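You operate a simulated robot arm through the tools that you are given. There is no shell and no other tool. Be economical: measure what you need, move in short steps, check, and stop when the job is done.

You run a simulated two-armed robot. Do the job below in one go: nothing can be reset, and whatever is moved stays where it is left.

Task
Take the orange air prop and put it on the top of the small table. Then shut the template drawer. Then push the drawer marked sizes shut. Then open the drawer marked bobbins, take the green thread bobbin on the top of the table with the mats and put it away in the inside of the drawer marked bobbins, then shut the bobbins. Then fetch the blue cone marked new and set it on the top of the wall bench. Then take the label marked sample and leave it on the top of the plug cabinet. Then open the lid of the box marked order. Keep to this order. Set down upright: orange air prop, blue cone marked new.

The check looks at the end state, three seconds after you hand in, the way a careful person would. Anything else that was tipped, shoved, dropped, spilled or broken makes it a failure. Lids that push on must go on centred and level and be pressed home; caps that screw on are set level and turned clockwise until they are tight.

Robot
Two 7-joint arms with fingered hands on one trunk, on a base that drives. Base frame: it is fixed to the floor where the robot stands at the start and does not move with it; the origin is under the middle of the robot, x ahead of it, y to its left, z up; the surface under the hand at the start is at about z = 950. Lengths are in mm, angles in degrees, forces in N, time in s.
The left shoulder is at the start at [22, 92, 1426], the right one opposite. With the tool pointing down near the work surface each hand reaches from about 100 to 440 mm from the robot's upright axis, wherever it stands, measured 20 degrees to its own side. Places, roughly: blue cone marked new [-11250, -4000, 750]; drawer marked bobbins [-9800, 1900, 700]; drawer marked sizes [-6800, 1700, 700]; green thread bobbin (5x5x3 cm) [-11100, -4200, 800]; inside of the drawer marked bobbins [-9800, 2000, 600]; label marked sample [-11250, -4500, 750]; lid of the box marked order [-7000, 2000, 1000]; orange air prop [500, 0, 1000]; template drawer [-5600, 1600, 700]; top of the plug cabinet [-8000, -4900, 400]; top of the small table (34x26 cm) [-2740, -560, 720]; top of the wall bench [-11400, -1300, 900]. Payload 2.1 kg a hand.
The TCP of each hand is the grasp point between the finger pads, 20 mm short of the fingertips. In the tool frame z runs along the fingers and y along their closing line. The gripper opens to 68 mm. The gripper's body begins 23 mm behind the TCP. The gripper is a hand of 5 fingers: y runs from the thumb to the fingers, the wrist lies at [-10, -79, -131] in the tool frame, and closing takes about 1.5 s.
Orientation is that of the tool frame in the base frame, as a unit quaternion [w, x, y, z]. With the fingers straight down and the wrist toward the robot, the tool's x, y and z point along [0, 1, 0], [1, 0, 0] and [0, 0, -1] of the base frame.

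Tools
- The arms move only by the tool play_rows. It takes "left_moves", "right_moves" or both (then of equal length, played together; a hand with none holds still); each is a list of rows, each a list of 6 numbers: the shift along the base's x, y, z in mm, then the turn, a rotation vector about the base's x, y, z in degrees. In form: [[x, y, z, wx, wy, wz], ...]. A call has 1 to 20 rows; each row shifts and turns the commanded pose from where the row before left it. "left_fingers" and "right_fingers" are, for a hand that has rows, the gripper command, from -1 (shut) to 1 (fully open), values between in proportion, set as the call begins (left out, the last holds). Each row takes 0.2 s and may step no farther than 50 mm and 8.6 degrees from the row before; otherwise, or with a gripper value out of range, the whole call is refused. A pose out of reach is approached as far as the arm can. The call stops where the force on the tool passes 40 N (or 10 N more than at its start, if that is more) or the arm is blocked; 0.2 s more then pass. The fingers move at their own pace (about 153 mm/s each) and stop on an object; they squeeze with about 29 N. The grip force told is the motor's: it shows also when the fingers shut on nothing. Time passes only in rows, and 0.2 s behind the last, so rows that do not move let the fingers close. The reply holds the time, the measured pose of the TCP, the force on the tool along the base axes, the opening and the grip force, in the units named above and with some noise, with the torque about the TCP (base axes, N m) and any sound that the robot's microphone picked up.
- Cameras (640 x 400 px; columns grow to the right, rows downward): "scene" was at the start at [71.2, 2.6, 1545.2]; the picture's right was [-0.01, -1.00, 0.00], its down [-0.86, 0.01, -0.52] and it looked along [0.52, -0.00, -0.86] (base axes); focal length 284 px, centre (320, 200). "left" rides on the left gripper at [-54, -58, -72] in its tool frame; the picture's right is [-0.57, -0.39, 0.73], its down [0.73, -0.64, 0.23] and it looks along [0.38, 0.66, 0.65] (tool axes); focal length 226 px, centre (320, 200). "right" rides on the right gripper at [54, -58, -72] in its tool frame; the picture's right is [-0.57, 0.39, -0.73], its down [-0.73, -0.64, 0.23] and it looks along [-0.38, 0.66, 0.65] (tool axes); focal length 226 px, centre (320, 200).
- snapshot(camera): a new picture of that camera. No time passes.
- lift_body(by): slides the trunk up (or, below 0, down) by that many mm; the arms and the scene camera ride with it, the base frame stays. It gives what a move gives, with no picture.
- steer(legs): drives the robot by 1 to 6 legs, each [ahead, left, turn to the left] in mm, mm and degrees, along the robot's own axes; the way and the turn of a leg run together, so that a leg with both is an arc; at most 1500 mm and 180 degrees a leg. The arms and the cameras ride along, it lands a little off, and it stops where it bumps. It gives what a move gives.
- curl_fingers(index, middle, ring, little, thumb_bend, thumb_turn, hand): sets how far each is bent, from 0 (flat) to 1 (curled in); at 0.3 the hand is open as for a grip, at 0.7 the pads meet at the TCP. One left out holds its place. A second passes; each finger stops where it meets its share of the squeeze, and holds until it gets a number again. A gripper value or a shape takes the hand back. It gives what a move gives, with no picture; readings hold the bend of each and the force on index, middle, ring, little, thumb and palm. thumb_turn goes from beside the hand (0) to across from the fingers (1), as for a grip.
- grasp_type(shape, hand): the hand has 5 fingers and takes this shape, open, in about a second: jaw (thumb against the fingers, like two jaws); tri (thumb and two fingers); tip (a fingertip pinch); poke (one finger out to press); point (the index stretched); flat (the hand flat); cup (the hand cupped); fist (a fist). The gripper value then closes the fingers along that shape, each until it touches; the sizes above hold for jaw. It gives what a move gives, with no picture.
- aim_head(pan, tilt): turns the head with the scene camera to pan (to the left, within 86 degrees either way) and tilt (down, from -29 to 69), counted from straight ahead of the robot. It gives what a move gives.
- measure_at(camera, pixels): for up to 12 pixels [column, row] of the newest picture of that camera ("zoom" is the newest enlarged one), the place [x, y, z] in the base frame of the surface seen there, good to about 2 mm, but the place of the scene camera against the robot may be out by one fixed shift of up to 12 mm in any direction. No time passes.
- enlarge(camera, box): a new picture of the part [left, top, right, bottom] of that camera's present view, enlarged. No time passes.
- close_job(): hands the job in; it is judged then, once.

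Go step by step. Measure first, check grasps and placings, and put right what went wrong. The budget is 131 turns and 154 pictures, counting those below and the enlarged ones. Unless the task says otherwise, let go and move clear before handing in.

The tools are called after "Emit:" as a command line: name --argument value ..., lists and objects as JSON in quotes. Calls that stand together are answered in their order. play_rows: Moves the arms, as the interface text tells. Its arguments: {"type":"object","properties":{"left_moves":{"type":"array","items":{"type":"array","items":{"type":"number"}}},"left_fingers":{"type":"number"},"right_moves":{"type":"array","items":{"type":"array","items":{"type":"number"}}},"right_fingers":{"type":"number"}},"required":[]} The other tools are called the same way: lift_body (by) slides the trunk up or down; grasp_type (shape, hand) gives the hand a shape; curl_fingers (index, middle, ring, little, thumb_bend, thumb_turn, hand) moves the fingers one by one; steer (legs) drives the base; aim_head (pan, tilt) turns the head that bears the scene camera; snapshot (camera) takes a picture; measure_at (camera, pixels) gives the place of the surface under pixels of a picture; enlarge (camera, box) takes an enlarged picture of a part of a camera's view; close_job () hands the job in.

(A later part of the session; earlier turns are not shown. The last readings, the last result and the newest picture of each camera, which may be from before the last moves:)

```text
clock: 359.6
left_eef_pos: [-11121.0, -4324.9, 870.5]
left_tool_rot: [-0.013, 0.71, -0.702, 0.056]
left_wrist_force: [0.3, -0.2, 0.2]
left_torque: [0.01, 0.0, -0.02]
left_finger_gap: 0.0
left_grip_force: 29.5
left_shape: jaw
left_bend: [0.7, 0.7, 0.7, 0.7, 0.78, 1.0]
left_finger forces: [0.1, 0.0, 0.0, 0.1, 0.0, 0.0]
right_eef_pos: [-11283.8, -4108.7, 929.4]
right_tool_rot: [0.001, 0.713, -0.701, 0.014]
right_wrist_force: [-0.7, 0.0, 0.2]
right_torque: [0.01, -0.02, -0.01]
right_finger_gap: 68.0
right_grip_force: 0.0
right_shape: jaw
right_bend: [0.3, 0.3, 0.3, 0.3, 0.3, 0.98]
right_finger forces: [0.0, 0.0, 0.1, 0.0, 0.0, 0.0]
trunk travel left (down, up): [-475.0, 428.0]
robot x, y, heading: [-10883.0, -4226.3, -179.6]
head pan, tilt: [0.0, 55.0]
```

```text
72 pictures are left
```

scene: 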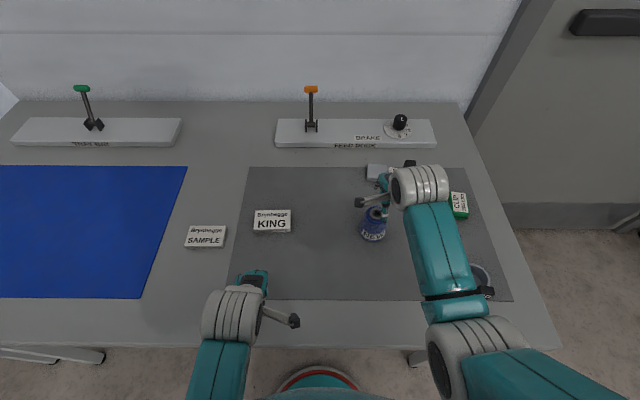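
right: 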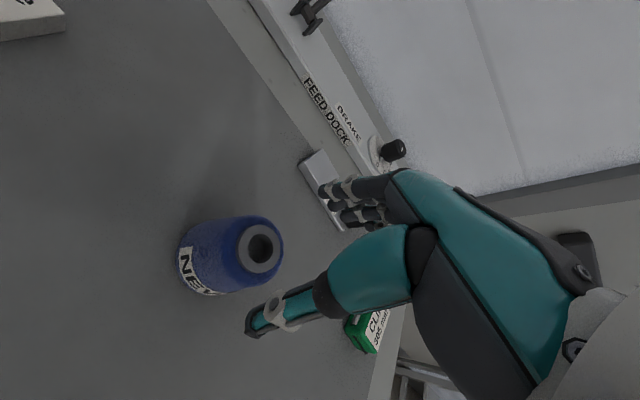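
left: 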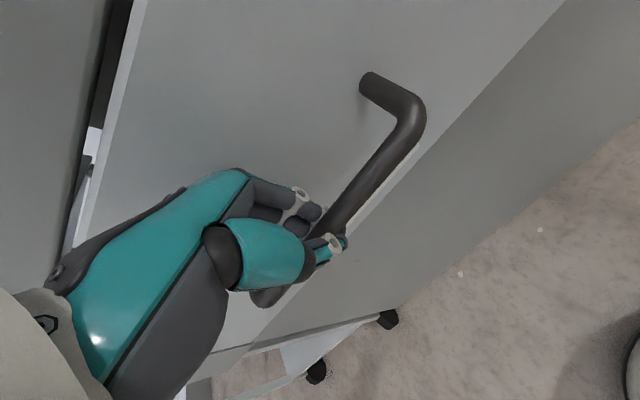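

The cone's hole (260,247) is exactly on the tool axis (predicted (261,250)). Descend to z 861 and close.

Emit:
play_rows --right_moves '[[0, 0, -20, 0, 0, 0], [0, 0, -20, 0, 0, 0], [0, 0, -18, 0, 0, 0], [0, 0, -10, 0, 0, 0], [0, 0, 0, 0, 0, 0]]'

Emit:
play_rows --right_moves '[[0, 0, 0, 0, 0, 0], [0, 0, 0, 0, 0, 0], [0, 0, 0, 0, 0, 0], [0, 0, 0, 0, 0, 0], [0, 0, 0, 0, 0, 0], [0, 0, 0, 0, 0, 0], [0, 0, 0, 0, 0, 0], [0, 0, 0, 0, 0, 0]]' --right_fingers -1

Emit:
snapshot --camera "right"

```text
clock: 360.8
left_eef_pos: [-11121.6, -4323.4, 870.7]
left_tool_rot: [-0.012, 0.711, -0.701, 0.056]
left_wrist_force: [-0.4, -0.2, -0.7]
left_torque: [0.01, -0.02, 0.0]
left_finger_gap: 0.2
left_grip_force: 29.1
left_shape: jaw
left_bend: [0.7, 0.7, 0.7, 0.7, 0.78, 1.0]
left_finger forces: [0.1, 0.1, 0.0, 0.0, 0.1, 0.0]
right_eef_pos: [-11286.1, -4110.4, 861.7]
right_tool_rot: [0.001, 0.713, -0.701, 0.015]
right_wrist_force: [-0.1, -0.1, 0.0]
right_torque: [0.03, -0.01, 0.0]
right_finger_gap: 68.0
right_grip_force: 0.0
right_shape: jaw
right_bend: [0.3, 0.3, 0.3, 0.3, 0.3, 0.98]
right_finger forces: [0.0, 0.0, 0.0, 0.0, 0.6, 0.0]
trunk travel left (down, up): [-475.0, 428.0]
robot x, y, heading: [-10882.3, -4222.1, -179.4]
head pan, tilt: [0.0, 55.0]
```

```text
clock: 362.6
left_eef_pos: [-11121.9, -4324.5, 870.3]
left_tool_rot: [-0.013, 0.711, -0.701, 0.056]
left_wrist_force: [-0.4, 0.5, 0.0]
left_torque: [-0.03, -0.03, 0.0]
left_finger_gap: 0.0
left_grip_force: 28.6
left_shape: jaw
left_bend: [0.7, 0.7, 0.7, 0.7, 0.78, 1.0]
left_finger forces: [0.0, 0.0, 0.0, 0.1, 0.0, 0.0]
right_eef_pos: [-11283.8, -4110.2, 861.8]
right_tool_rot: [0.001, 0.713, -0.701, 0.016]
right_wrist_force: [1.3, -0.1, 1.7]
right_torque: [0.02, -0.01, -0.02]
right_finger_gap: 42.0
right_grip_force: 29.1
right_shape: jaw
right_bend: [0.28, 0.41, 0.44, 0.43, 0.65, 1.0]
right_finger forces: [15.0, 7.8, 0.4, 0.0, 25.0, 0.1]
trunk travel left (down, up): [-475.0, 428.0]
robot x, y, heading: [-10877.9, -4222.0, -179.6]
head pan, tilt: [0.0, 55.0]
```

```text
71 pictures are left
```

right: 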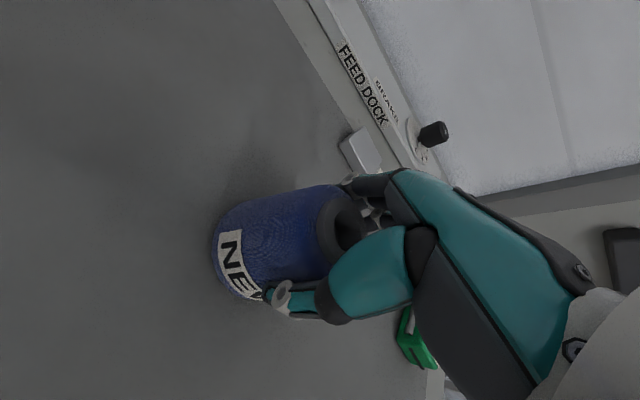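

Gripped (gap 42). Lift gently and check.

Emit:
play_rows --right_moves '[[0, 0, 8, 0, 0, 0], [0, 0, 12, 0, 0, 0], [0, 0, 20, 0, 0, 0], [0, 0, 20, 0, 0, 0], [0, 0, 30, 0, 0, 0], [0, 0, 0, 0, 0, 0]]'

Emit:
snapshot --camera "right"

Emit:
snapshot --camera "scene"

```text
clock: 364.0
left_eef_pos: [-11122.8, -4325.2, 870.4]
left_tool_rot: [-0.013, 0.71, -0.701, 0.056]
left_wrist_force: [-0.6, -0.2, 0.3]
left_torque: [-0.01, -0.01, 0.0]
left_finger_gap: 0.3
left_grip_force: 29.0
left_shape: jaw
left_bend: [0.7, 0.7, 0.7, 0.7, 0.78, 1.0]
left_finger forces: [0.0, 0.1, 0.1, 0.0, 0.1, 0.1]
right_eef_pos: [-11283.9, -4110.1, 950.7]
right_tool_rot: [0.001, 0.713, -0.701, 0.015]
right_wrist_force: [-0.1, -0.2, -1.1]
right_torque: [-0.05, 0.01, 0.0]
right_finger_gap: 41.7
right_grip_force: 29.3
right_shape: jaw
right_bend: [0.73, 0.41, 0.45, 0.43, 0.66, 1.0]
right_finger forces: [16.0, 8.3, 0.3, 0.0, 24.3, 0.0]
trunk travel left (down, up): [-475.0, 428.0]
robot x, y, heading: [-10884.2, -4222.5, -179.4]
head pan, tilt: [0.0, 55.0]
```

```text
70 pictures are left
```

right: 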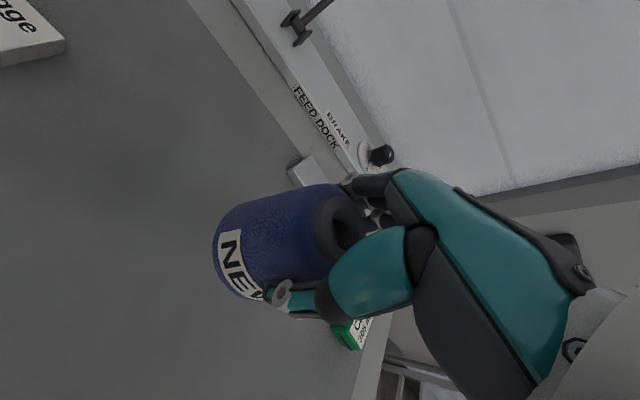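

```text
69 pictures are left
```

scene: 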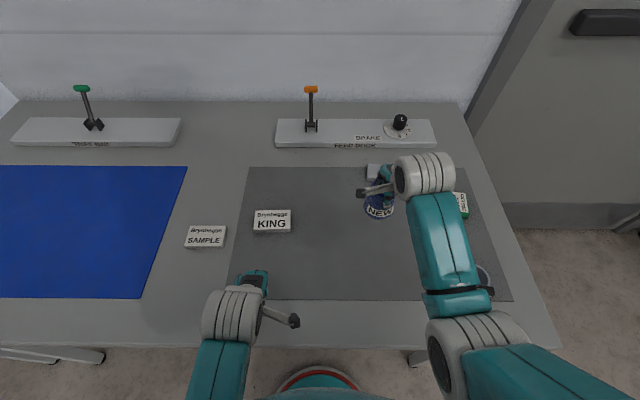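

Cone held upright. Back out, raise, and drive along to the wall bench.

Emit:
steer --legs '[[-630, 0, 0], [0, -1450, 0], [0, -1450, 0]]'

Emit:
lift_body --by 150

Emit:
aim_head --pan 0 --tilt 40

Emit:
snapshot --camera "scene"

```text
clock: 381.1
left_eef_pos: [-10505.0, -1424.5, 871.0]
left_tool_rot: [-0.013, 0.713, -0.698, 0.055]
left_wrist_force: [0.0, 0.0, -0.2]
left_torque: [0.01, -0.01, -0.02]
left_finger_gap: 0.0
left_grip_force: 29.1
left_shape: jaw
left_bend: [0.7, 0.7, 0.7, 0.7, 0.78, 1.0]
left_finger forces: [0.0, 0.0, 0.0, 0.0, 0.1, 0.0]
right_eef_pos: [-10670.6, -1211.2, 950.9]
right_tool_rot: [0.002, 0.717, -0.697, 0.015]
right_wrist_force: [0.1, 0.1, -1.8]
right_torque: [-0.01, -0.02, 0.02]
right_finger_gap: 41.5
right_grip_force: 28.8
right_shape: jaw
right_bend: [0.73, 0.41, 0.45, 0.43, 0.66, 1.0]
right_finger forces: [15.9, 8.4, 0.4, 0.0, 24.3, 0.1]
trunk travel left (down, up): [-475.0, 428.0]
robot x, y, heading: [-10267.9, -1320.3, -179.2]
head pan, tilt: [0.0, 55.0]
```

```text
clock: 382.9
left_eef_pos: [-10503.5, -1423.5, 1020.1]
left_tool_rot: [-0.013, 0.713, -0.699, 0.056]
left_wrist_force: [0.3, 0.2, 0.2]
left_torque: [-0.03, -0.01, 0.0]
left_finger_gap: 0.0
left_grip_force: 29.3
left_shape: jaw
left_bend: [0.7, 0.7, 0.7, 0.7, 0.78, 1.0]
left_finger forces: [0.0, 0.1, 0.0, 0.1, 0.1, 0.0]
right_eef_pos: [-10669.3, -1210.5, 1100.4]
right_tool_rot: [0.0, 0.716, -0.698, 0.015]
right_wrist_force: [-0.5, 0.2, -1.2]
right_torque: [-0.04, -0.01, -0.01]
right_finger_gap: 41.4
right_grip_force: 28.7
right_shape: jaw
right_bend: [0.73, 0.41, 0.45, 0.43, 0.66, 1.0]
right_finger forces: [15.9, 8.5, 0.5, 0.1, 24.2, 0.0]
trunk travel left (down, up): [-625.0, 278.0]
robot x, y, heading: [-10267.2, -1320.4, -179.3]
head pan, tilt: [0.0, 55.0]
```

```text
clock: 383.6
left_eef_pos: [-10504.8, -1424.0, 1020.3]
left_tool_rot: [-0.013, 0.713, -0.699, 0.055]
left_wrist_force: [-0.1, 0.7, 0.3]
left_torque: [0.01, -0.01, -0.01]
left_finger_gap: 0.2
left_grip_force: 28.6
left_shape: jaw
left_bend: [0.7, 0.7, 0.7, 0.7, 0.78, 1.0]
left_finger forces: [0.0, 0.0, 0.0, 0.1, 0.0, 0.1]
right_eef_pos: [-10670.0, -1211.2, 1100.8]
right_tool_rot: [0.001, 0.716, -0.697, 0.015]
right_wrist_force: [-0.5, -0.6, -0.2]
right_torque: [-0.01, -0.02, -0.01]
right_finger_gap: 41.7
right_grip_force: 28.3
right_shape: jaw
right_bend: [0.73, 0.41, 0.45, 0.43, 0.66, 1.0]
right_finger forces: [15.9, 8.4, 0.4, 0.0, 24.2, 0.1]
trunk travel left (down, up): [-625.0, 278.0]
robot x, y, heading: [-10269.4, -1322.1, -179.3]
head pan, tilt: [0.0, 40.0]
```

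```text
68 pictures are left
```

scene: 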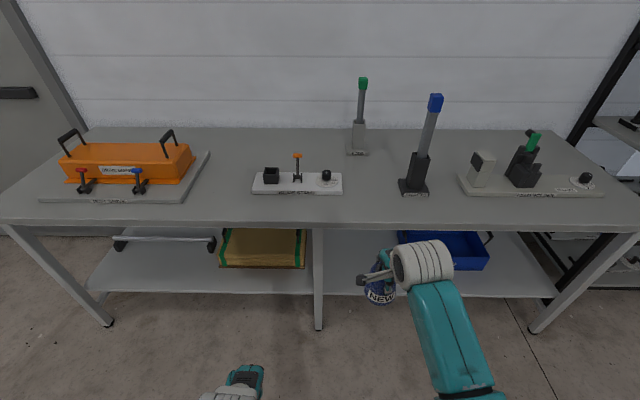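

Emit:
measure_at --camera "scene" --pixels '[[320, 222], [370, 205], [320, 205], [300, 190], [410, 190], [360, 150], [370, 225], [200, 205], [318, 320]]'

```text
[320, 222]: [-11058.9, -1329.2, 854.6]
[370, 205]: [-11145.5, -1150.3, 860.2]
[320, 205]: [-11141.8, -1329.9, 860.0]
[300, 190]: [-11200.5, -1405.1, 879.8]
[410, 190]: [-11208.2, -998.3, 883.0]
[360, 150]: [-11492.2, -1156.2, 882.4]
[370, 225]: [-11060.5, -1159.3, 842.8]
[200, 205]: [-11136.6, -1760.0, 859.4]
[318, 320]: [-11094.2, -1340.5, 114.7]
```

Bench top z 860, front edge x -11058; free spot around (-11170,-1200). Retract a bit, lower trunk, drive in.

Emit:
play_rows --right_moves '[[30, 0, 0, 0, 0, 0], [30, 0, 0, 0, 0, 0], [0, 0, 0, 0, 0, 0]]'

Emit:
lift_body --by -40

Emit:
steer --legs '[[555, 0, -0.7]]'

Emit:
snapshot --camera "scene"

Emit:
snapshot --camera "right"

```text
clock: 384.4
left_eef_pos: [-10506.5, -1424.4, 1019.7]
left_tool_rot: [-0.013, 0.713, -0.699, 0.055]
left_wrist_force: [0.6, -0.4, 0.0]
left_torque: [-0.01, 0.03, -0.01]
left_finger_gap: 0.0
left_grip_force: 29.3
left_shape: jaw
left_bend: [0.7, 0.7, 0.7, 0.7, 0.78, 1.0]
left_finger forces: [0.0, 0.1, 0.0, 0.0, 0.1, 0.0]
right_eef_pos: [-10610.3, -1211.8, 1101.4]
right_tool_rot: [0.001, 0.716, -0.698, 0.015]
right_wrist_force: [0.6, 0.3, -1.0]
right_torque: [0.01, -0.03, 0.02]
right_finger_gap: 41.5
right_grip_force: 29.1
right_shape: jaw
right_bend: [0.73, 0.41, 0.45, 0.43, 0.66, 1.0]
right_finger forces: [15.9, 8.4, 0.5, 0.1, 24.2, 0.0]
trunk travel left (down, up): [-625.0, 278.0]
robot x, y, heading: [-10266.9, -1320.5, -179.4]
head pan, tilt: [0.0, 40.0]
```

```text
clock: 385.3
left_eef_pos: [-10504.4, -1424.2, 980.5]
left_tool_rot: [-0.013, 0.714, -0.698, 0.056]
left_wrist_force: [0.5, 1.1, -0.3]
left_torque: [-0.02, -0.03, 0.0]
left_finger_gap: 0.3
left_grip_force: 28.8
left_shape: jaw
left_bend: [0.7, 0.7, 0.7, 0.7, 0.78, 1.0]
left_finger forces: [0.0, 0.0, 0.0, 0.0, 0.1, 0.1]
right_eef_pos: [-10611.0, -1211.0, 1061.4]
right_tool_rot: [0.0, 0.716, -0.698, 0.015]
right_wrist_force: [-0.1, -0.2, -0.7]
right_torque: [-0.01, 0.01, -0.02]
right_finger_gap: 41.3
right_grip_force: 29.3
right_shape: jaw
right_bend: [0.73, 0.41, 0.45, 0.43, 0.66, 1.0]
right_finger forces: [15.9, 8.3, 0.4, 0.0, 24.1, 0.0]
trunk travel left (down, up): [-585.0, 318.0]
robot x, y, heading: [-10266.8, -1319.0, -178.9]
head pan, tilt: [0.0, 40.0]
```

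```text
clock: 388.5
left_eef_pos: [-11065.7, -1427.8, 980.3]
left_tool_rot: [-0.012, 0.709, -0.703, 0.056]
left_wrist_force: [-0.2, -0.8, -0.1]
left_torque: [0.02, 0.0, 0.02]
left_finger_gap: 0.1
left_grip_force: 29.7
left_shape: jaw
left_bend: [0.7, 0.7, 0.7, 0.7, 0.78, 1.0]
left_finger forces: [0.0, 0.0, 0.0, 0.0, 0.0, 0.1]
right_eef_pos: [-11168.8, -1213.8, 1059.6]
right_tool_rot: [0.001, 0.712, -0.702, 0.016]
right_wrist_force: [0.8, -0.1, -1.7]
right_torque: [0.01, -0.04, 0.0]
right_finger_gap: 41.3
right_grip_force: 29.1
right_shape: jaw
right_bend: [0.73, 0.41, 0.45, 0.43, 0.66, 1.0]
right_finger forces: [15.9, 8.3, 0.5, 0.0, 24.3, 0.1]
trunk travel left (down, up): [-585.0, 318.0]
robot x, y, heading: [-10827.5, -1324.5, -179.8]
head pan, tilt: [0.0, 40.0]
```

```text
67 pictures are left
```

scene: 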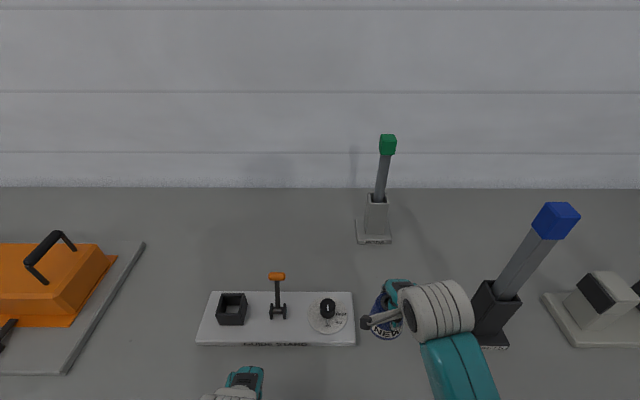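

```text
66 pictures are left
```

right: 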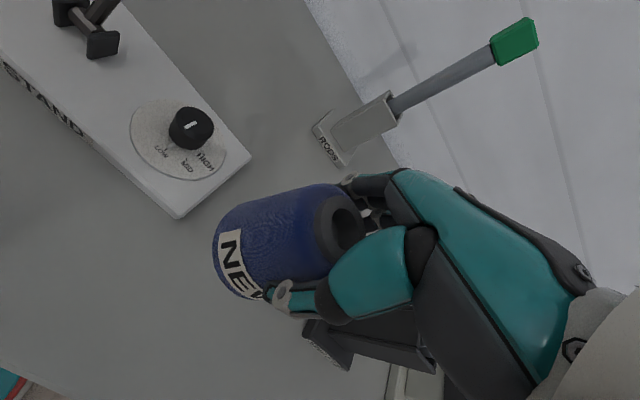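

Emit:
measure_at --camera "scene" --pixels '[[354, 300], [354, 335], [490, 345], [478, 290], [550, 215], [375, 240], [358, 360]]'

```text
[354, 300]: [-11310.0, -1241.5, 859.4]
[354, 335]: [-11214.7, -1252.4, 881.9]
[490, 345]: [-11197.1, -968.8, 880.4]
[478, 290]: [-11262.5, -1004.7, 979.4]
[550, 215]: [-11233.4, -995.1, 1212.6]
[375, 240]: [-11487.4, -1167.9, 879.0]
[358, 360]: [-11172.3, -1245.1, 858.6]
```

Shift 50 mm right to stay clear of the guide stand, then lower to just above the top.

Emit:
play_rows --right_moves '[[5, 25, 0, 0, 0, 0], [5, 25, 0, 0, 0, 0], [0, 0, -30, 0, 0, 0], [0, 0, -30, 0, 0, 0], [0, 0, -30, 0, 0, 0], [0, 0, -25, 0, 0, 0], [0, 0, -12, 0, 0, 0], [0, 0, 0, 0, 0, 0]]'

Emit:
snapshot --camera "right"

```text
clock: 390.3
left_eef_pos: [-11065.4, -1426.8, 980.9]
left_tool_rot: [-0.013, 0.709, -0.703, 0.056]
left_wrist_force: [-0.3, 0.3, 0.1]
left_torque: [-0.03, -0.01, 0.02]
left_finger_gap: 0.2
left_grip_force: 29.2
left_shape: jaw
left_bend: [0.7, 0.7, 0.7, 0.7, 0.78, 1.0]
left_finger forces: [0.0, 0.1, 0.0, 0.0, 0.0, 0.0]
right_eef_pos: [-11158.3, -1161.8, 932.6]
right_tool_rot: [0.002, 0.712, -0.702, 0.014]
right_wrist_force: [0.4, 0.8, -0.6]
right_torque: [0.01, 0.02, -0.01]
right_finger_gap: 41.3
right_grip_force: 28.6
right_shape: jaw
right_bend: [0.73, 0.41, 0.45, 0.43, 0.66, 1.0]
right_finger forces: [15.8, 8.3, 0.5, 0.0, 23.9, 0.1]
trunk travel left (down, up): [-585.0, 318.0]
robot x, y, heading: [-10825.0, -1324.7, -179.8]
head pan, tilt: [0.0, 40.0]
```

```text
65 pictures are left
```

right: 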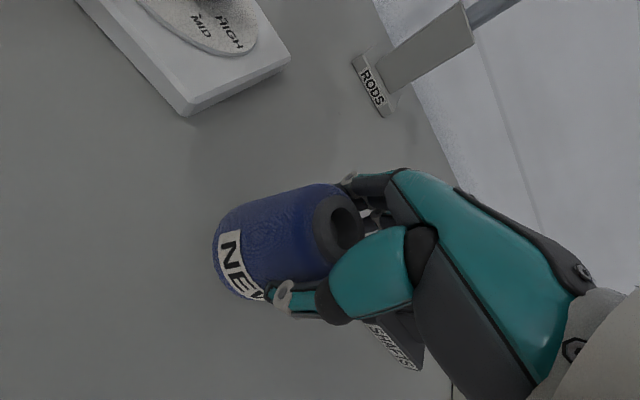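

Emit:
play_rows --right_moves '[[0, 0, -4, 0, 0, 0], [0, 0, -3, 0, 0, 0], [0, 0, -2, 0, 0, 0], [0, 0, 0, 0, 0, 0]]'

```text
clock: 391.3
left_eef_pos: [-11066.0, -1426.4, 981.0]
left_tool_rot: [-0.013, 0.709, -0.703, 0.056]
left_wrist_force: [0.3, -0.2, -0.3]
left_torque: [-0.01, 0.01, 0.01]
left_finger_gap: 0.0
left_grip_force: 29.3
left_shape: jaw
left_bend: [0.7, 0.7, 0.7, 0.7, 0.78, 1.0]
left_finger forces: [0.0, 0.1, 0.0, 0.0, 0.0, 0.0]
right_eef_pos: [-11158.0, -1163.7, 924.4]
right_tool_rot: [0.002, 0.713, -0.701, 0.015]
right_wrist_force: [0.3, 1.1, -1.1]
right_torque: [0.02, -0.01, 0.04]
right_finger_gap: 41.3
right_grip_force: 28.5
right_shape: jaw
right_bend: [0.73, 0.41, 0.45, 0.43, 0.66, 1.0]
right_finger forces: [15.7, 8.3, 0.3, 0.1, 23.9, 0.0]
trunk travel left (down, up): [-585.0, 318.0]
robot x, y, heading: [-10831.3, -1326.7, -179.8]
head pan, tilt: [0.0, 40.0]
```

Emit:
play_rows --right_moves '[[0, 0, -1.5, 0, 0, 0], [0, 0, -1.5, 0, 0, 0], [0, 0, 0, 0, 0, 0]]'

```text
clock: 392.1
left_eef_pos: [-11066.5, -1427.9, 980.2]
left_tool_rot: [-0.012, 0.709, -0.702, 0.056]
left_wrist_force: [-0.2, -0.8, -1.0]
left_torque: [0.02, 0.02, -0.01]
left_finger_gap: 0.1
left_grip_force: 29.6
left_shape: jaw
left_bend: [0.7, 0.7, 0.7, 0.7, 0.78, 1.0]
left_finger forces: [0.0, 0.0, 0.0, 0.0, 0.0, 0.1]
right_eef_pos: [-11159.7, -1162.3, 921.3]
right_tool_rot: [0.0, 0.713, -0.701, 0.015]
right_wrist_force: [-0.3, 0.8, -0.6]
right_torque: [0.04, -0.03, -0.02]
right_finger_gap: 41.2
right_grip_force: 29.0
right_shape: jaw
right_bend: [0.73, 0.41, 0.45, 0.43, 0.66, 1.0]
right_finger forces: [15.8, 8.3, 0.3, 0.0, 23.9, 0.0]
trunk travel left (down, up): [-585.0, 318.0]
robot x, y, heading: [-10824.8, -1327.0, -179.9]
head pan, tilt: [0.0, 40.0]
```

Emit:
play_rows --right_moves '[[0, 0, -1.5, 0, 0, 0], [0, 0, -1.5, 0, 0, 0], [0, 0, 0, 0, 0, 0]]'

```text
clock: 392.9
left_eef_pos: [-11065.3, -1427.9, 981.3]
left_tool_rot: [-0.013, 0.71, -0.702, 0.056]
left_wrist_force: [-0.1, -0.5, -0.1]
left_torque: [0.01, 0.01, 0.01]
left_finger_gap: 0.0
left_grip_force: 28.8
left_shape: jaw
left_bend: [0.7, 0.7, 0.7, 0.7, 0.78, 1.0]
left_finger forces: [0.0, 0.1, 0.1, 0.1, 0.0, 0.0]
right_eef_pos: [-11158.8, -1162.5, 919.4]
right_tool_rot: [0.001, 0.712, -0.702, 0.015]
right_wrist_force: [0.1, 0.9, 1.8]
right_torque: [0.02, 0.07, -0.05]
right_finger_gap: 41.2
right_grip_force: 29.0
right_shape: jaw
right_bend: [0.73, 0.41, 0.47, 0.43, 0.66, 1.0]
right_finger forces: [15.4, 8.3, 2.2, 0.0, 25.0, 0.0]
trunk travel left (down, up): [-585.0, 318.0]
robot x, y, heading: [-10826.2, -1325.8, -179.7]
head pan, tilt: [0.0, 40.0]
```

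Contact. Open and rise.

Emit:
play_rows --right_moves '[[0, 0, 0, 0, 0, 0], [0, 0, 0, 0, 0, 0], [0, 0, 0, 0, 0, 0], [0, 0, 0, 0, 0, 0], [0, 0, 0, 0, 0, 0], [0, 0, 0, 0, 0, 0], [0, 0, 10, 0, 0, 0], [0, 0, 20, 0, 0, 0], [0, 0, 30, 0, 0, 0], [0, 0, 40, 0, 0, 0], [0, 0, 40, 0, 0, 0]]' --right_fingers 1

Emit:
snapshot --camera "right"

```text
clock: 395.3
left_eef_pos: [-11066.4, -1427.0, 979.7]
left_tool_rot: [-0.013, 0.709, -0.703, 0.055]
left_wrist_force: [-0.1, -0.4, 0.4]
left_torque: [0.02, -0.01, 0.02]
left_finger_gap: 0.0
left_grip_force: 29.2
left_shape: jaw
left_bend: [0.7, 0.7, 0.7, 0.7, 0.78, 1.0]
left_finger forces: [0.0, 0.0, 0.1, 0.0, 0.0, 0.1]
right_eef_pos: [-11157.7, -1162.9, 1059.4]
right_tool_rot: [0.001, 0.712, -0.702, 0.014]
right_wrist_force: [1.2, -0.5, -0.6]
right_torque: [0.01, -0.03, -0.01]
right_finger_gap: 67.9
right_grip_force: 0.0
right_shape: jaw
right_bend: [0.3, 0.3, 0.3, 0.3, 0.3, 0.98]
right_finger forces: [0.0, 0.1, 0.0, 0.1, 0.0, 0.0]
trunk travel left (down, up): [-585.0, 318.0]
robot x, y, heading: [-10823.4, -1327.4, -179.5]
head pan, tilt: [0.0, 40.0]
```

```text
64 pictures are left
```

right: 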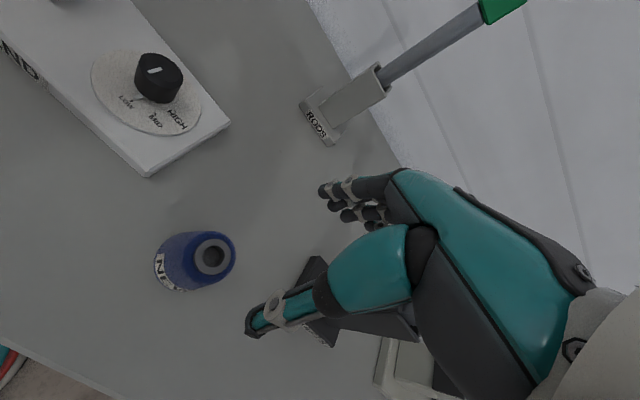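

Cone stands upright on the wall bench. Return to the mats table for the SAMPLE label.

Emit:
steer --legs '[[-450, 0, -0.4], [0, 1500, 0], [0, 1500, 0], [0, 250, 0]]'

Emit:
aim_head --pan 0 --tilt 50

Emit:
snapshot --camera "scene"

```text
clock: 413.5
left_eef_pos: [-10631.5, -4681.4, 981.2]
left_tool_rot: [0.013, -0.704, 0.708, -0.054]
left_wrist_force: [-0.5, 0.1, -0.2]
left_torque: [-0.04, -0.01, 0.01]
left_finger_gap: 0.0
left_grip_force: 29.0
left_shape: jaw
left_bend: [0.7, 0.7, 0.7, 0.7, 0.78, 1.0]
left_finger forces: [0.0, 0.1, 0.0, 0.1, 0.0, 0.0]
right_eef_pos: [-10720.8, -4416.9, 1058.9]
right_tool_rot: [0.0, 0.707, -0.707, 0.015]
right_wrist_force: [-0.4, -0.7, 0.9]
right_torque: [0.01, 0.01, 0.0]
right_finger_gap: 67.8
right_grip_force: 0.1
right_shape: jaw
right_bend: [0.3, 0.3, 0.3, 0.3, 0.3, 0.98]
right_finger forces: [0.0, 0.0, 0.0, 0.0, 0.0, 0.0]
trunk travel left (down, up): [-585.0, 318.0]
robot x, y, heading: [-10388.5, -4582.6, 179.3]
head pan, tilt: [0.0, 40.0]
```

```text
clock: 414.2
left_eef_pos: [-10631.8, -4681.0, 980.7]
left_tool_rot: [0.012, -0.705, 0.707, -0.055]
left_wrist_force: [0.2, 0.0, -0.2]
left_torque: [0.0, -0.02, -0.02]
left_finger_gap: 0.0
left_grip_force: 29.2
left_shape: jaw
left_bend: [0.7, 0.7, 0.7, 0.7, 0.78, 1.0]
left_finger forces: [0.0, 0.1, 0.1, 0.0, 0.0, 0.0]
right_eef_pos: [-10721.1, -4415.6, 1058.8]
right_tool_rot: [-0.001, -0.707, 0.707, -0.015]
right_wrist_force: [0.2, 0.0, 0.6]
right_torque: [-0.02, -0.01, -0.02]
right_finger_gap: 67.8
right_grip_force: 0.1
right_shape: jaw
right_bend: [0.3, 0.3, 0.3, 0.3, 0.3, 0.98]
right_finger forces: [0.0, 0.1, 0.0, 0.1, 0.0, 0.0]
trunk travel left (down, up): [-585.0, 318.0]
robot x, y, heading: [-10393.6, -4583.8, 179.6]
head pan, tilt: [0.0, 50.0]
```

```text
63 pictures are left
```

scene: 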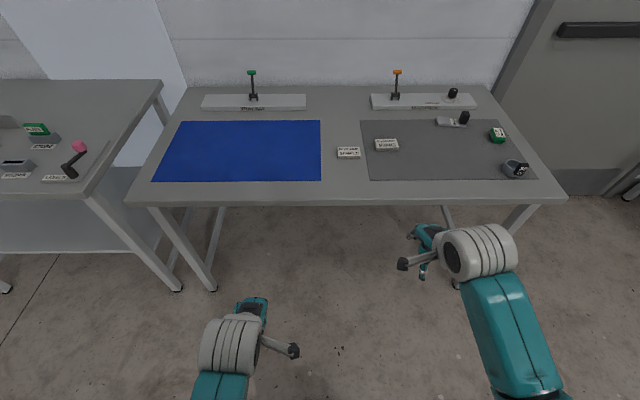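

Emit:
measure_at --camera "scene" --pixels '[[337, 149], [359, 149], [340, 157], [360, 157], [348, 152], [130, 200], [82, 195], [160, 95]]'

Emit:
steer --legs '[[0, 52, 0], [420, 0, 0]]'

Emit:
lift_body --by -100

Emit:
snapshot --camera "right"

Emit:
snapshot --camera "scene"

```text
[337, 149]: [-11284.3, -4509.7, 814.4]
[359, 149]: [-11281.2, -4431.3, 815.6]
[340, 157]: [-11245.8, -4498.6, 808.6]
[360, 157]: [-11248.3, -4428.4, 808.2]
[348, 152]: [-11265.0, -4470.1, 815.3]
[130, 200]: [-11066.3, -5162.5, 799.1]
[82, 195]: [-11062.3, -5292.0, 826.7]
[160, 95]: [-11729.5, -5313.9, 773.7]
```

```text
clock: 417.4
left_eef_pos: [-11057.0, -4728.2, 981.0]
left_tool_rot: [0.013, -0.704, 0.707, -0.056]
left_wrist_force: [-0.3, -0.4, 0.6]
left_torque: [-0.01, 0.0, 0.0]
left_finger_gap: 0.0
left_grip_force: 28.9
left_shape: jaw
left_bend: [0.7, 0.7, 0.7, 0.7, 0.78, 1.0]
left_finger forces: [0.1, 0.0, 0.0, 0.0, 0.1, 0.0]
right_eef_pos: [-11146.4, -4464.1, 1059.2]
right_tool_rot: [0.001, 0.707, -0.707, 0.016]
right_wrist_force: [-0.6, 0.0, 0.3]
right_torque: [-0.03, 0.0, -0.04]
right_finger_gap: 68.1
right_grip_force: 0.0
right_shape: jaw
right_bend: [0.3, 0.3, 0.3, 0.3, 0.3, 0.98]
right_finger forces: [0.0, 0.0, 0.0, 0.1, 0.0, 0.0]
trunk travel left (down, up): [-585.0, 318.0]
robot x, y, heading: [-10814.7, -4630.6, 179.3]
head pan, tilt: [0.0, 50.0]
```

```text
clock: 418.7
left_eef_pos: [-11056.7, -4727.7, 881.2]
left_tool_rot: [0.013, -0.704, 0.708, -0.056]
left_wrist_force: [0.0, -0.6, -0.1]
left_torque: [0.02, -0.03, -0.01]
left_finger_gap: 0.1
left_grip_force: 29.1
left_shape: jaw
left_bend: [0.7, 0.7, 0.7, 0.7, 0.78, 1.0]
left_finger forces: [0.0, 0.1, 0.0, 0.1, 0.0, 0.1]
right_eef_pos: [-11146.8, -4464.5, 958.8]
right_tool_rot: [0.002, 0.707, -0.707, 0.015]
right_wrist_force: [0.7, -0.3, 0.2]
right_torque: [0.01, -0.01, 0.03]
right_finger_gap: 67.8
right_grip_force: 0.1
right_shape: jaw
right_bend: [0.3, 0.3, 0.3, 0.3, 0.3, 0.98]
right_finger forces: [0.1, 0.1, 0.0, 0.1, 0.1, 0.0]
trunk travel left (down, up): [-485.0, 418.0]
robot x, y, heading: [-10813.5, -4632.6, 179.5]
head pan, tilt: [0.0, 50.0]
```

```text
62 pictures are left
```

right: 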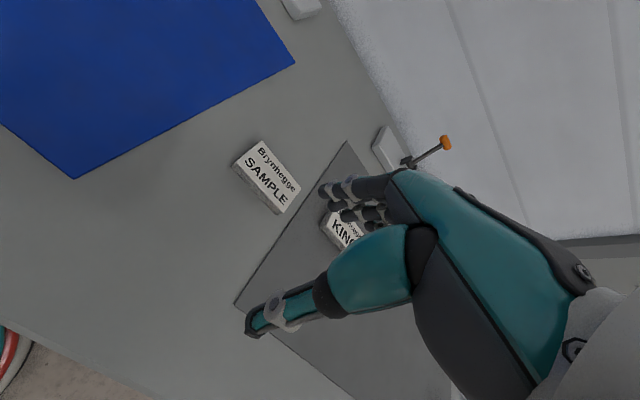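

```text
61 pictures are left
```

scene: 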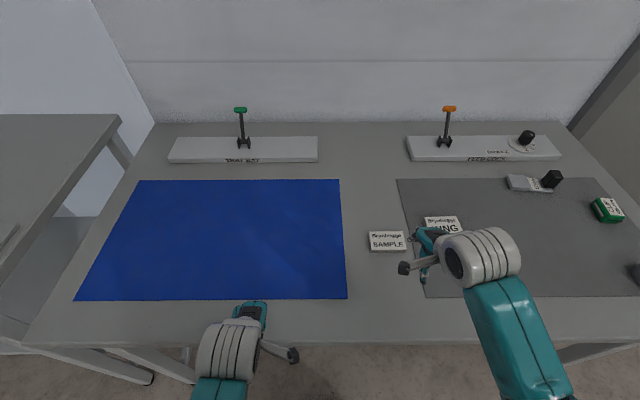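

Emit:
measure_at --camera "right" --pixels '[[262, 143], [297, 185], [278, 208], [238, 168], [268, 175], [270, 212], [328, 240], [325, 215]]'

Emit:
enlarge --camera "right" --box '[200, 110, 360, 260]'

```text
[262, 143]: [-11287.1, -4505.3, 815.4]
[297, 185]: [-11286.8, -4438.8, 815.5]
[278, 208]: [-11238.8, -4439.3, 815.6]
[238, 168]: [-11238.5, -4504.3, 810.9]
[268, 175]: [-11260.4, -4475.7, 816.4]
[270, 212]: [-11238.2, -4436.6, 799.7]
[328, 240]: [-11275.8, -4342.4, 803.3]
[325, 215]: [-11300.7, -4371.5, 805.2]
```

```text
2.67 times, centred on (280, 185) of right
```

zoom: 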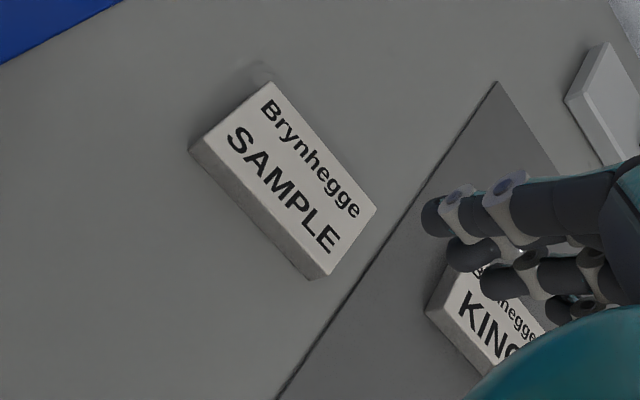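

Emit:
steer --legs '[[55, 0, 0.5]]'

Emit:
lift_body --by -45

Emit:
snapshot --camera "right"

```text
clock: 419.6
left_eef_pos: [-11112.0, -4730.6, 880.4]
left_tool_rot: [-0.012, 0.708, -0.704, 0.056]
left_wrist_force: [1.3, 0.6, -0.4]
left_torque: [0.01, 0.01, 0.01]
left_finger_gap: 0.0
left_grip_force: 29.5
left_shape: jaw
left_bend: [0.7, 0.7, 0.7, 0.7, 0.78, 1.0]
left_finger forces: [0.0, 0.1, 0.0, 0.0, 0.0, 0.0]
right_eef_pos: [-11204.7, -4466.9, 957.2]
right_tool_rot: [0.001, 0.71, -0.704, 0.015]
right_wrist_force: [0.1, 0.0, 0.2]
right_torque: [0.01, -0.05, -0.01]
right_finger_gap: 67.6
right_grip_force: 0.1
right_shape: jaw
right_bend: [0.3, 0.3, 0.3, 0.3, 0.3, 0.98]
right_finger forces: [0.1, 0.1, 0.0, 0.0, 0.1, 0.0]
trunk travel left (down, up): [-485.0, 418.0]
robot x, y, heading: [-10869.6, -4627.4, 180.2]
head pan, tilt: [0.0, 50.0]
```

```text
clock: 420.5
left_eef_pos: [-11110.0, -4730.0, 835.8]
left_tool_rot: [-0.012, 0.707, -0.705, 0.056]
left_wrist_force: [0.2, -0.8, 0.4]
left_torque: [0.0, 0.03, -0.05]
left_finger_gap: 0.0
left_grip_force: 29.4
left_shape: jaw
left_bend: [0.7, 0.7, 0.7, 0.7, 0.78, 1.0]
left_finger forces: [0.0, 0.0, 0.0, 0.1, 0.0, 0.0]
right_eef_pos: [-11203.4, -4466.3, 914.6]
right_tool_rot: [0.002, 0.71, -0.704, 0.015]
right_wrist_force: [-0.2, -0.4, -0.1]
right_torque: [0.0, 0.0, 0.01]
right_finger_gap: 68.0
right_grip_force: 0.0
right_shape: jaw
right_bend: [0.3, 0.3, 0.3, 0.3, 0.3, 0.98]
right_finger forces: [0.0, 0.0, 0.1, 0.0, 0.1, 0.0]
trunk travel left (down, up): [-440.0, 463.0]
robot x, y, heading: [-10874.6, -4630.1, 180.1]
head pan, tilt: [0.0, 50.0]
```

```text
59 pictures are left
```

right: 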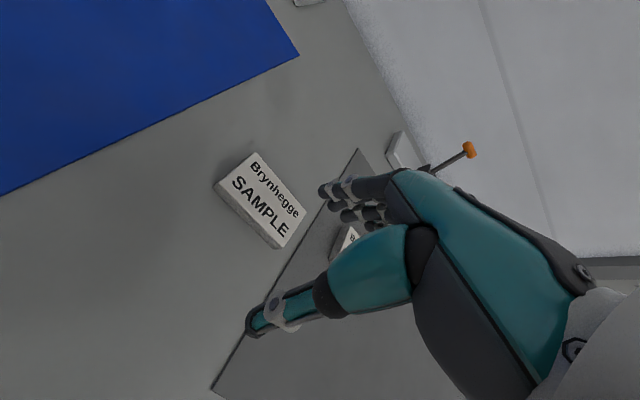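

Emit:
play_rows --right_moves '[[-30, -3, 0, 0, 0, 0], [-30, -2, 0, 0, 0, 0], [0, 0, -30, 0, 0, 0], [0, 0, -30, 0, 0, 0], [0, 0, 0, 0, 0, 0]]'

Emit:
snapshot --camera "right"

Emit:
measure_at --camera "right" --pixels '[[230, 240], [280, 262], [240, 215], [300, 300]]'

```text
clock: 421.7
left_eef_pos: [-11110.9, -4730.6, 834.7]
left_tool_rot: [-0.012, 0.707, -0.705, 0.056]
left_wrist_force: [0.2, -0.6, 0.4]
left_torque: [-0.03, 0.03, 0.0]
left_finger_gap: 0.0
left_grip_force: 29.1
left_shape: jaw
left_bend: [0.7, 0.7, 0.7, 0.7, 0.78, 1.0]
left_finger forces: [0.0, 0.1, 0.0, 0.1, 0.0, 0.1]
right_eef_pos: [-11262.5, -4471.6, 853.8]
right_tool_rot: [0.001, 0.71, -0.704, 0.015]
right_wrist_force: [0.0, -1.0, -0.7]
right_torque: [-0.01, -0.01, 0.01]
right_finger_gap: 67.5
right_grip_force: 0.1
right_shape: jaw
right_bend: [0.3, 0.3, 0.3, 0.3, 0.3, 0.98]
right_finger forces: [0.0, 0.1, 0.1, 0.1, 0.1, 0.0]
trunk travel left (down, up): [-440.0, 463.0]
robot x, y, heading: [-10870.1, -4633.4, 180.1]
head pan, tilt: [0.0, 50.0]
```

```text
58 pictures are left
```

right: 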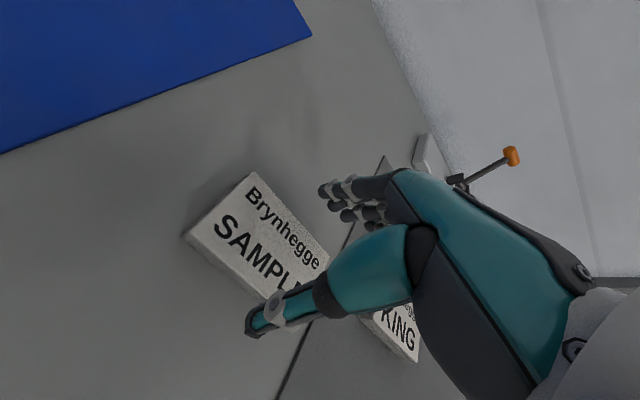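

```text
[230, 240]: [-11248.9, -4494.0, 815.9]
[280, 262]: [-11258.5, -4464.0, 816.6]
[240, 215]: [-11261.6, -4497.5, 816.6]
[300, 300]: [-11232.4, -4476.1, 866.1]
```

Aligned over the block. Down to z 821 and close.

Emit:
play_rows --right_moves '[[0, 0, -15, 0, 0, 0], [0, 0, -10, 0, 0, 0], [0, 0, -8, 0, 0, 0], [0, 0, 0, 0, 0, 0]]'

Emit:
play_rows --right_moves '[[0, 0, 0, 0, 0, 0], [0, 0, 0, 0, 0, 0], [0, 0, 0, 0, 0, 0], [0, 0, 0, 0, 0, 0], [0, 0, 0, 0, 0, 0], [0, 0, 0, 0, 0, 0], [0, 0, 0, 0, 0, 0], [0, 0, 0, 0, 0, 0]]' --right_fingers -1

Emit:
snapshot --camera "right"

```text
clock: 422.7
left_eef_pos: [-11111.2, -4730.0, 835.4]
left_tool_rot: [-0.014, 0.707, -0.705, 0.055]
left_wrist_force: [0.7, -1.3, 0.3]
left_torque: [-0.02, -0.01, 0.02]
left_finger_gap: 0.0
left_grip_force: 29.6
left_shape: jaw
left_bend: [0.7, 0.7, 0.7, 0.7, 0.78, 1.0]
left_finger forces: [0.0, 0.0, 0.0, 0.0, 0.0, 0.0]
right_eef_pos: [-11263.7, -4471.3, 821.2]
right_tool_rot: [0.001, 0.71, -0.704, 0.015]
right_wrist_force: [0.0, 0.6, 2.0]
right_torque: [0.01, 0.07, -0.01]
right_finger_gap: 67.8
right_grip_force: 0.0
right_shape: jaw
right_bend: [0.3, 0.3, 0.3, 0.3, 0.3, 0.98]
right_finger forces: [0.0, 2.2, 0.0, 0.0, 0.0, 0.0]
trunk travel left (down, up): [-440.0, 463.0]
robot x, y, heading: [-10869.1, -4631.5, 179.7]
head pan, tilt: [0.0, 50.0]
```

```text
clock: 424.5
left_eef_pos: [-11112.1, -4730.2, 835.1]
left_tool_rot: [-0.014, 0.708, -0.704, 0.055]
left_wrist_force: [-0.3, -0.9, -0.1]
left_torque: [-0.01, 0.01, -0.03]
left_finger_gap: 0.1
left_grip_force: 28.5
left_shape: jaw
left_bend: [0.7, 0.7, 0.7, 0.7, 0.78, 1.0]
left_finger forces: [0.0, 0.0, 0.1, 0.1, 0.1, 0.1]
right_eef_pos: [-11263.4, -4471.1, 820.7]
right_tool_rot: [0.0, 0.711, -0.703, 0.016]
right_wrist_force: [-1.4, -0.4, 3.6]
right_torque: [0.02, 0.15, -0.02]
right_finger_gap: 43.5
right_grip_force: 28.9
right_shape: jaw
right_bend: [0.27, 0.37, 0.36, 0.41, 0.66, 0.98]
right_finger forces: [17.2, 7.7, 3.4, 1.7, 26.1, 0.0]
trunk travel left (down, up): [-440.0, 463.0]
robot x, y, heading: [-10873.2, -4630.8, 180.1]
head pan, tilt: [0.0, 50.0]
```

```text
57 pictures are left
```

right: 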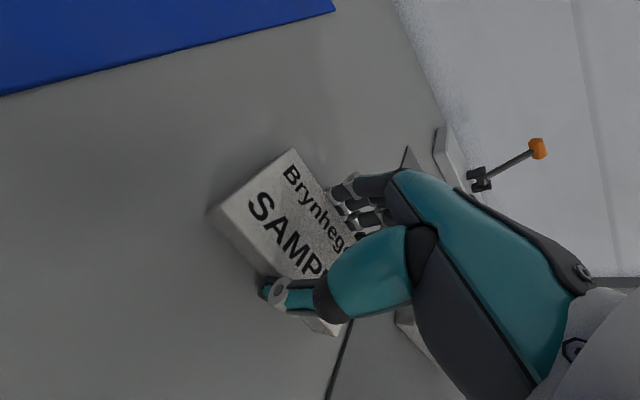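

Emit:
play_rows --right_moves '[[0, 0, 8, 0, 0, 0], [0, 0, 12, 0, 0, 0], [0, 0, 25, 0, 0, 0], [0, 0, 30, 0, 0, 0], [0, 0, 30, 0, 0, 0], [0, 0, 0, 0, 0, 0]]'

Emit:
snapshot --camera "right"

Emit:
snapshot --camera "scene"

```text
clock: 425.9
left_eef_pos: [-11111.8, -4730.9, 835.3]
left_tool_rot: [-0.012, 0.707, -0.705, 0.056]
left_wrist_force: [1.1, -0.2, 0.2]
left_torque: [0.01, -0.02, -0.02]
left_finger_gap: 0.1
left_grip_force: 28.9
left_shape: jaw
left_bend: [0.7, 0.7, 0.7, 0.7, 0.78, 1.0]
left_finger forces: [0.0, 0.0, 0.1, 0.0, 0.0, 0.1]
right_eef_pos: [-11262.4, -4472.2, 926.0]
right_tool_rot: [0.001, 0.71, -0.704, 0.015]
right_wrist_force: [0.0, 0.0, -0.2]
right_torque: [-0.01, -0.01, -0.02]
right_finger_gap: 43.2
right_grip_force: 29.0
right_shape: jaw
right_bend: [0.27, 0.38, 0.37, 0.44, 0.66, 0.97]
right_finger forces: [16.5, 4.8, 3.4, 1.6, 26.5, 0.1]
trunk travel left (down, up): [-440.0, 463.0]
robot x, y, heading: [-10872.2, -4633.5, 179.9]
head pan, tilt: [0.0, 50.0]
```

```text
56 pictures are left
```

right: 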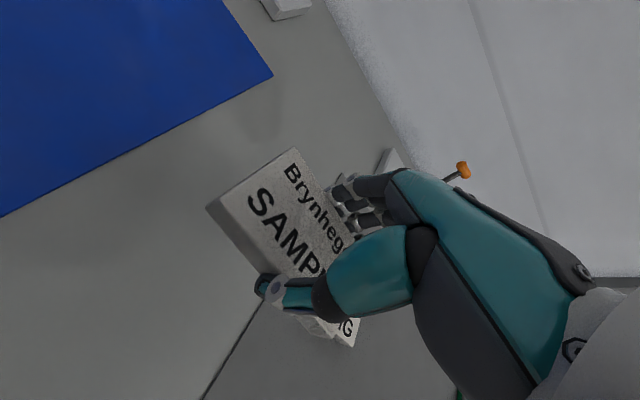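

```text
55 pictures are left
```

scene: 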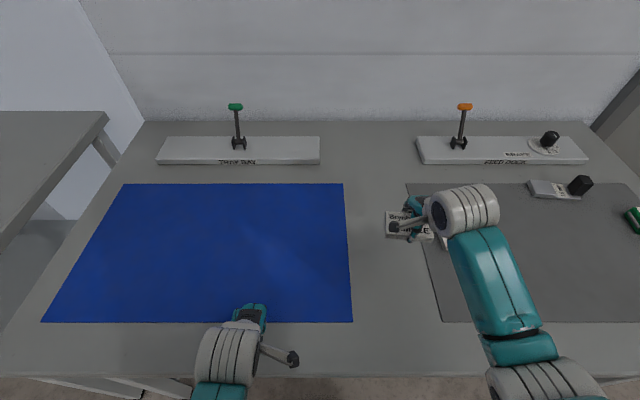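

SAMPLE is held. Back out, raise the trunk and look toward the plug cabinet.

Emit:
steer --legs '[[-620, 0, 0], [0, 0, 150]]'

Emit:
lift_body --by 225

Emit:
aim_head --pan 15 --tilt 20

Emit:
snapshot --camera "scene"

```text
clock: 435.5
left_eef_pos: [-9999.9, -4665.1, 836.0]
left_tool_rot: [-0.056, 0.863, 0.502, 0.002]
left_wrist_force: [0.1, 0.2, -1.4]
left_torque: [-0.02, 0.0, 0.0]
left_finger_gap: 0.0
left_grip_force: 29.3
left_shape: jaw
left_bend: [0.7, 0.7, 0.7, 0.7, 0.78, 1.0]
left_finger forces: [0.0, 0.1, 0.1, 0.0, 0.0, 0.0]
right_eef_pos: [-9996.5, -4965.4, 926.1]
right_tool_rot: [-0.015, 0.863, 0.504, 0.005]
right_wrist_force: [-0.7, 0.5, 0.1]
right_torque: [0.01, 0.02, 0.01]
right_finger_gap: 42.1
right_grip_force: 28.6
right_shape: jaw
right_bend: [0.27, 0.38, 0.37, 0.43, 0.68, 0.96]
right_finger forces: [16.5, 4.8, 3.4, 1.7, 26.3, 0.0]
trunk travel left (down, up): [-440.0, 463.0]
robot x, y, heading: [-10255.8, -4634.7, -29.9]
head pan, tilt: [0.0, 50.0]
```

```text
clock: 437.9
left_eef_pos: [-9998.6, -4664.7, 1060.3]
left_tool_rot: [-0.056, 0.863, 0.502, 0.001]
left_wrist_force: [0.4, 0.0, -0.3]
left_torque: [-0.01, 0.0, 0.05]
left_finger_gap: 0.0
left_grip_force: 29.6
left_shape: jaw
left_bend: [0.7, 0.7, 0.7, 0.7, 0.78, 1.0]
left_finger forces: [0.0, 0.0, 0.0, 0.1, 0.0, 0.0]
right_eef_pos: [-9997.2, -4964.7, 1151.4]
right_tool_rot: [-0.014, 0.863, 0.505, 0.004]
right_wrist_force: [-0.3, 0.9, -0.2]
right_torque: [0.01, 0.0, 0.02]
right_finger_gap: 42.5
right_grip_force: 29.1
right_shape: jaw
right_bend: [0.27, 0.38, 0.37, 0.43, 0.68, 0.96]
right_finger forces: [16.4, 4.8, 3.4, 1.7, 26.3, 0.1]
trunk travel left (down, up): [-665.0, 238.0]
robot x, y, heading: [-10252.6, -4630.4, -29.7]
head pan, tilt: [0.0, 50.0]
```

```text
clock: 438.9
left_eef_pos: [-9999.3, -4664.1, 1061.0]
left_tool_rot: [-0.057, 0.863, 0.501, 0.001]
left_wrist_force: [-0.2, 0.2, 0.0]
left_torque: [-0.01, 0.01, 0.0]
left_finger_gap: 0.1
left_grip_force: 29.1
left_shape: jaw
left_bend: [0.7, 0.7, 0.7, 0.7, 0.78, 1.0]
left_finger forces: [0.0, 0.0, 0.0, 0.0, 0.0, 0.0]
right_eef_pos: [-9996.1, -4964.1, 1151.0]
right_tool_rot: [-0.014, 0.863, 0.504, 0.005]
right_wrist_force: [-0.2, -0.4, -0.6]
right_torque: [0.01, 0.0, 0.03]
right_finger_gap: 42.3
right_grip_force: 28.9
right_shape: jaw
right_bend: [0.27, 0.38, 0.37, 0.43, 0.68, 0.96]
right_finger forces: [16.5, 4.8, 3.3, 1.7, 26.2, 0.0]
trunk travel left (down, up): [-665.0, 238.0]
robot x, y, heading: [-10254.6, -4633.0, -29.8]
head pan, tilt: [15.0, 20.0]
```

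```text
54 pictures are left
```

scene: 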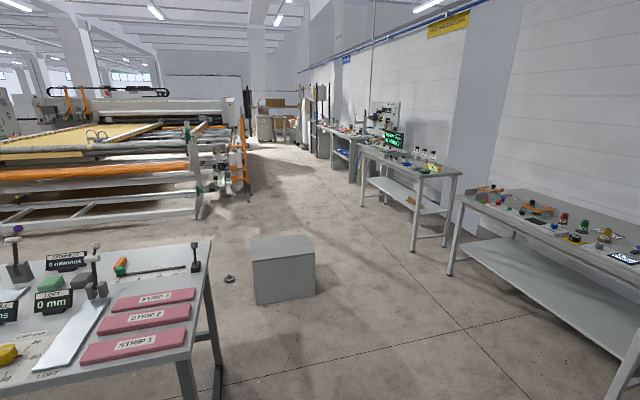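

Emit:
measure_at --camera "scene" --pixels '[[253, 240], [313, 257], [255, 262], [280, 248], [300, 238], [318, 290], [255, 300], [230, 278], [195, 370], [210, 240], [450, 200]]'

Emit:
enlarge --camera "scene" --box '[210, 210, 350, 320]'

```text
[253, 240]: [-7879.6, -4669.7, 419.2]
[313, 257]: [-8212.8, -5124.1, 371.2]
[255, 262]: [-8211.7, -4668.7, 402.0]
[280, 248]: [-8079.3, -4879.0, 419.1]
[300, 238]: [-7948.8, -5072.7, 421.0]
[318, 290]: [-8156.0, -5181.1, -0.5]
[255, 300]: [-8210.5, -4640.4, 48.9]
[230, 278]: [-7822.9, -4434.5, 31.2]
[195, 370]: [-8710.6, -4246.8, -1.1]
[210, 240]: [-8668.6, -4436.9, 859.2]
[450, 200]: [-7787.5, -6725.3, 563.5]
```

```text
3.64 times, centred on (280, 265) of scene
```

zoom: 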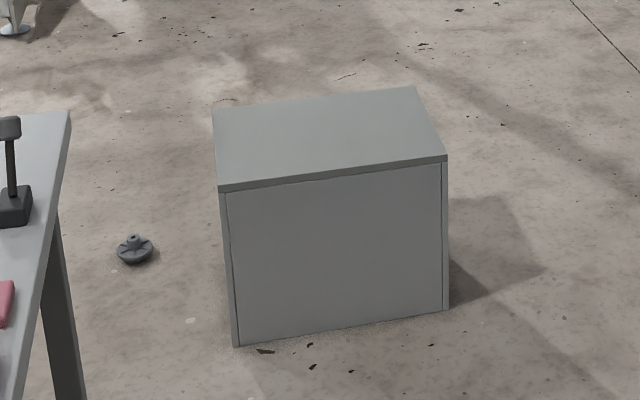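

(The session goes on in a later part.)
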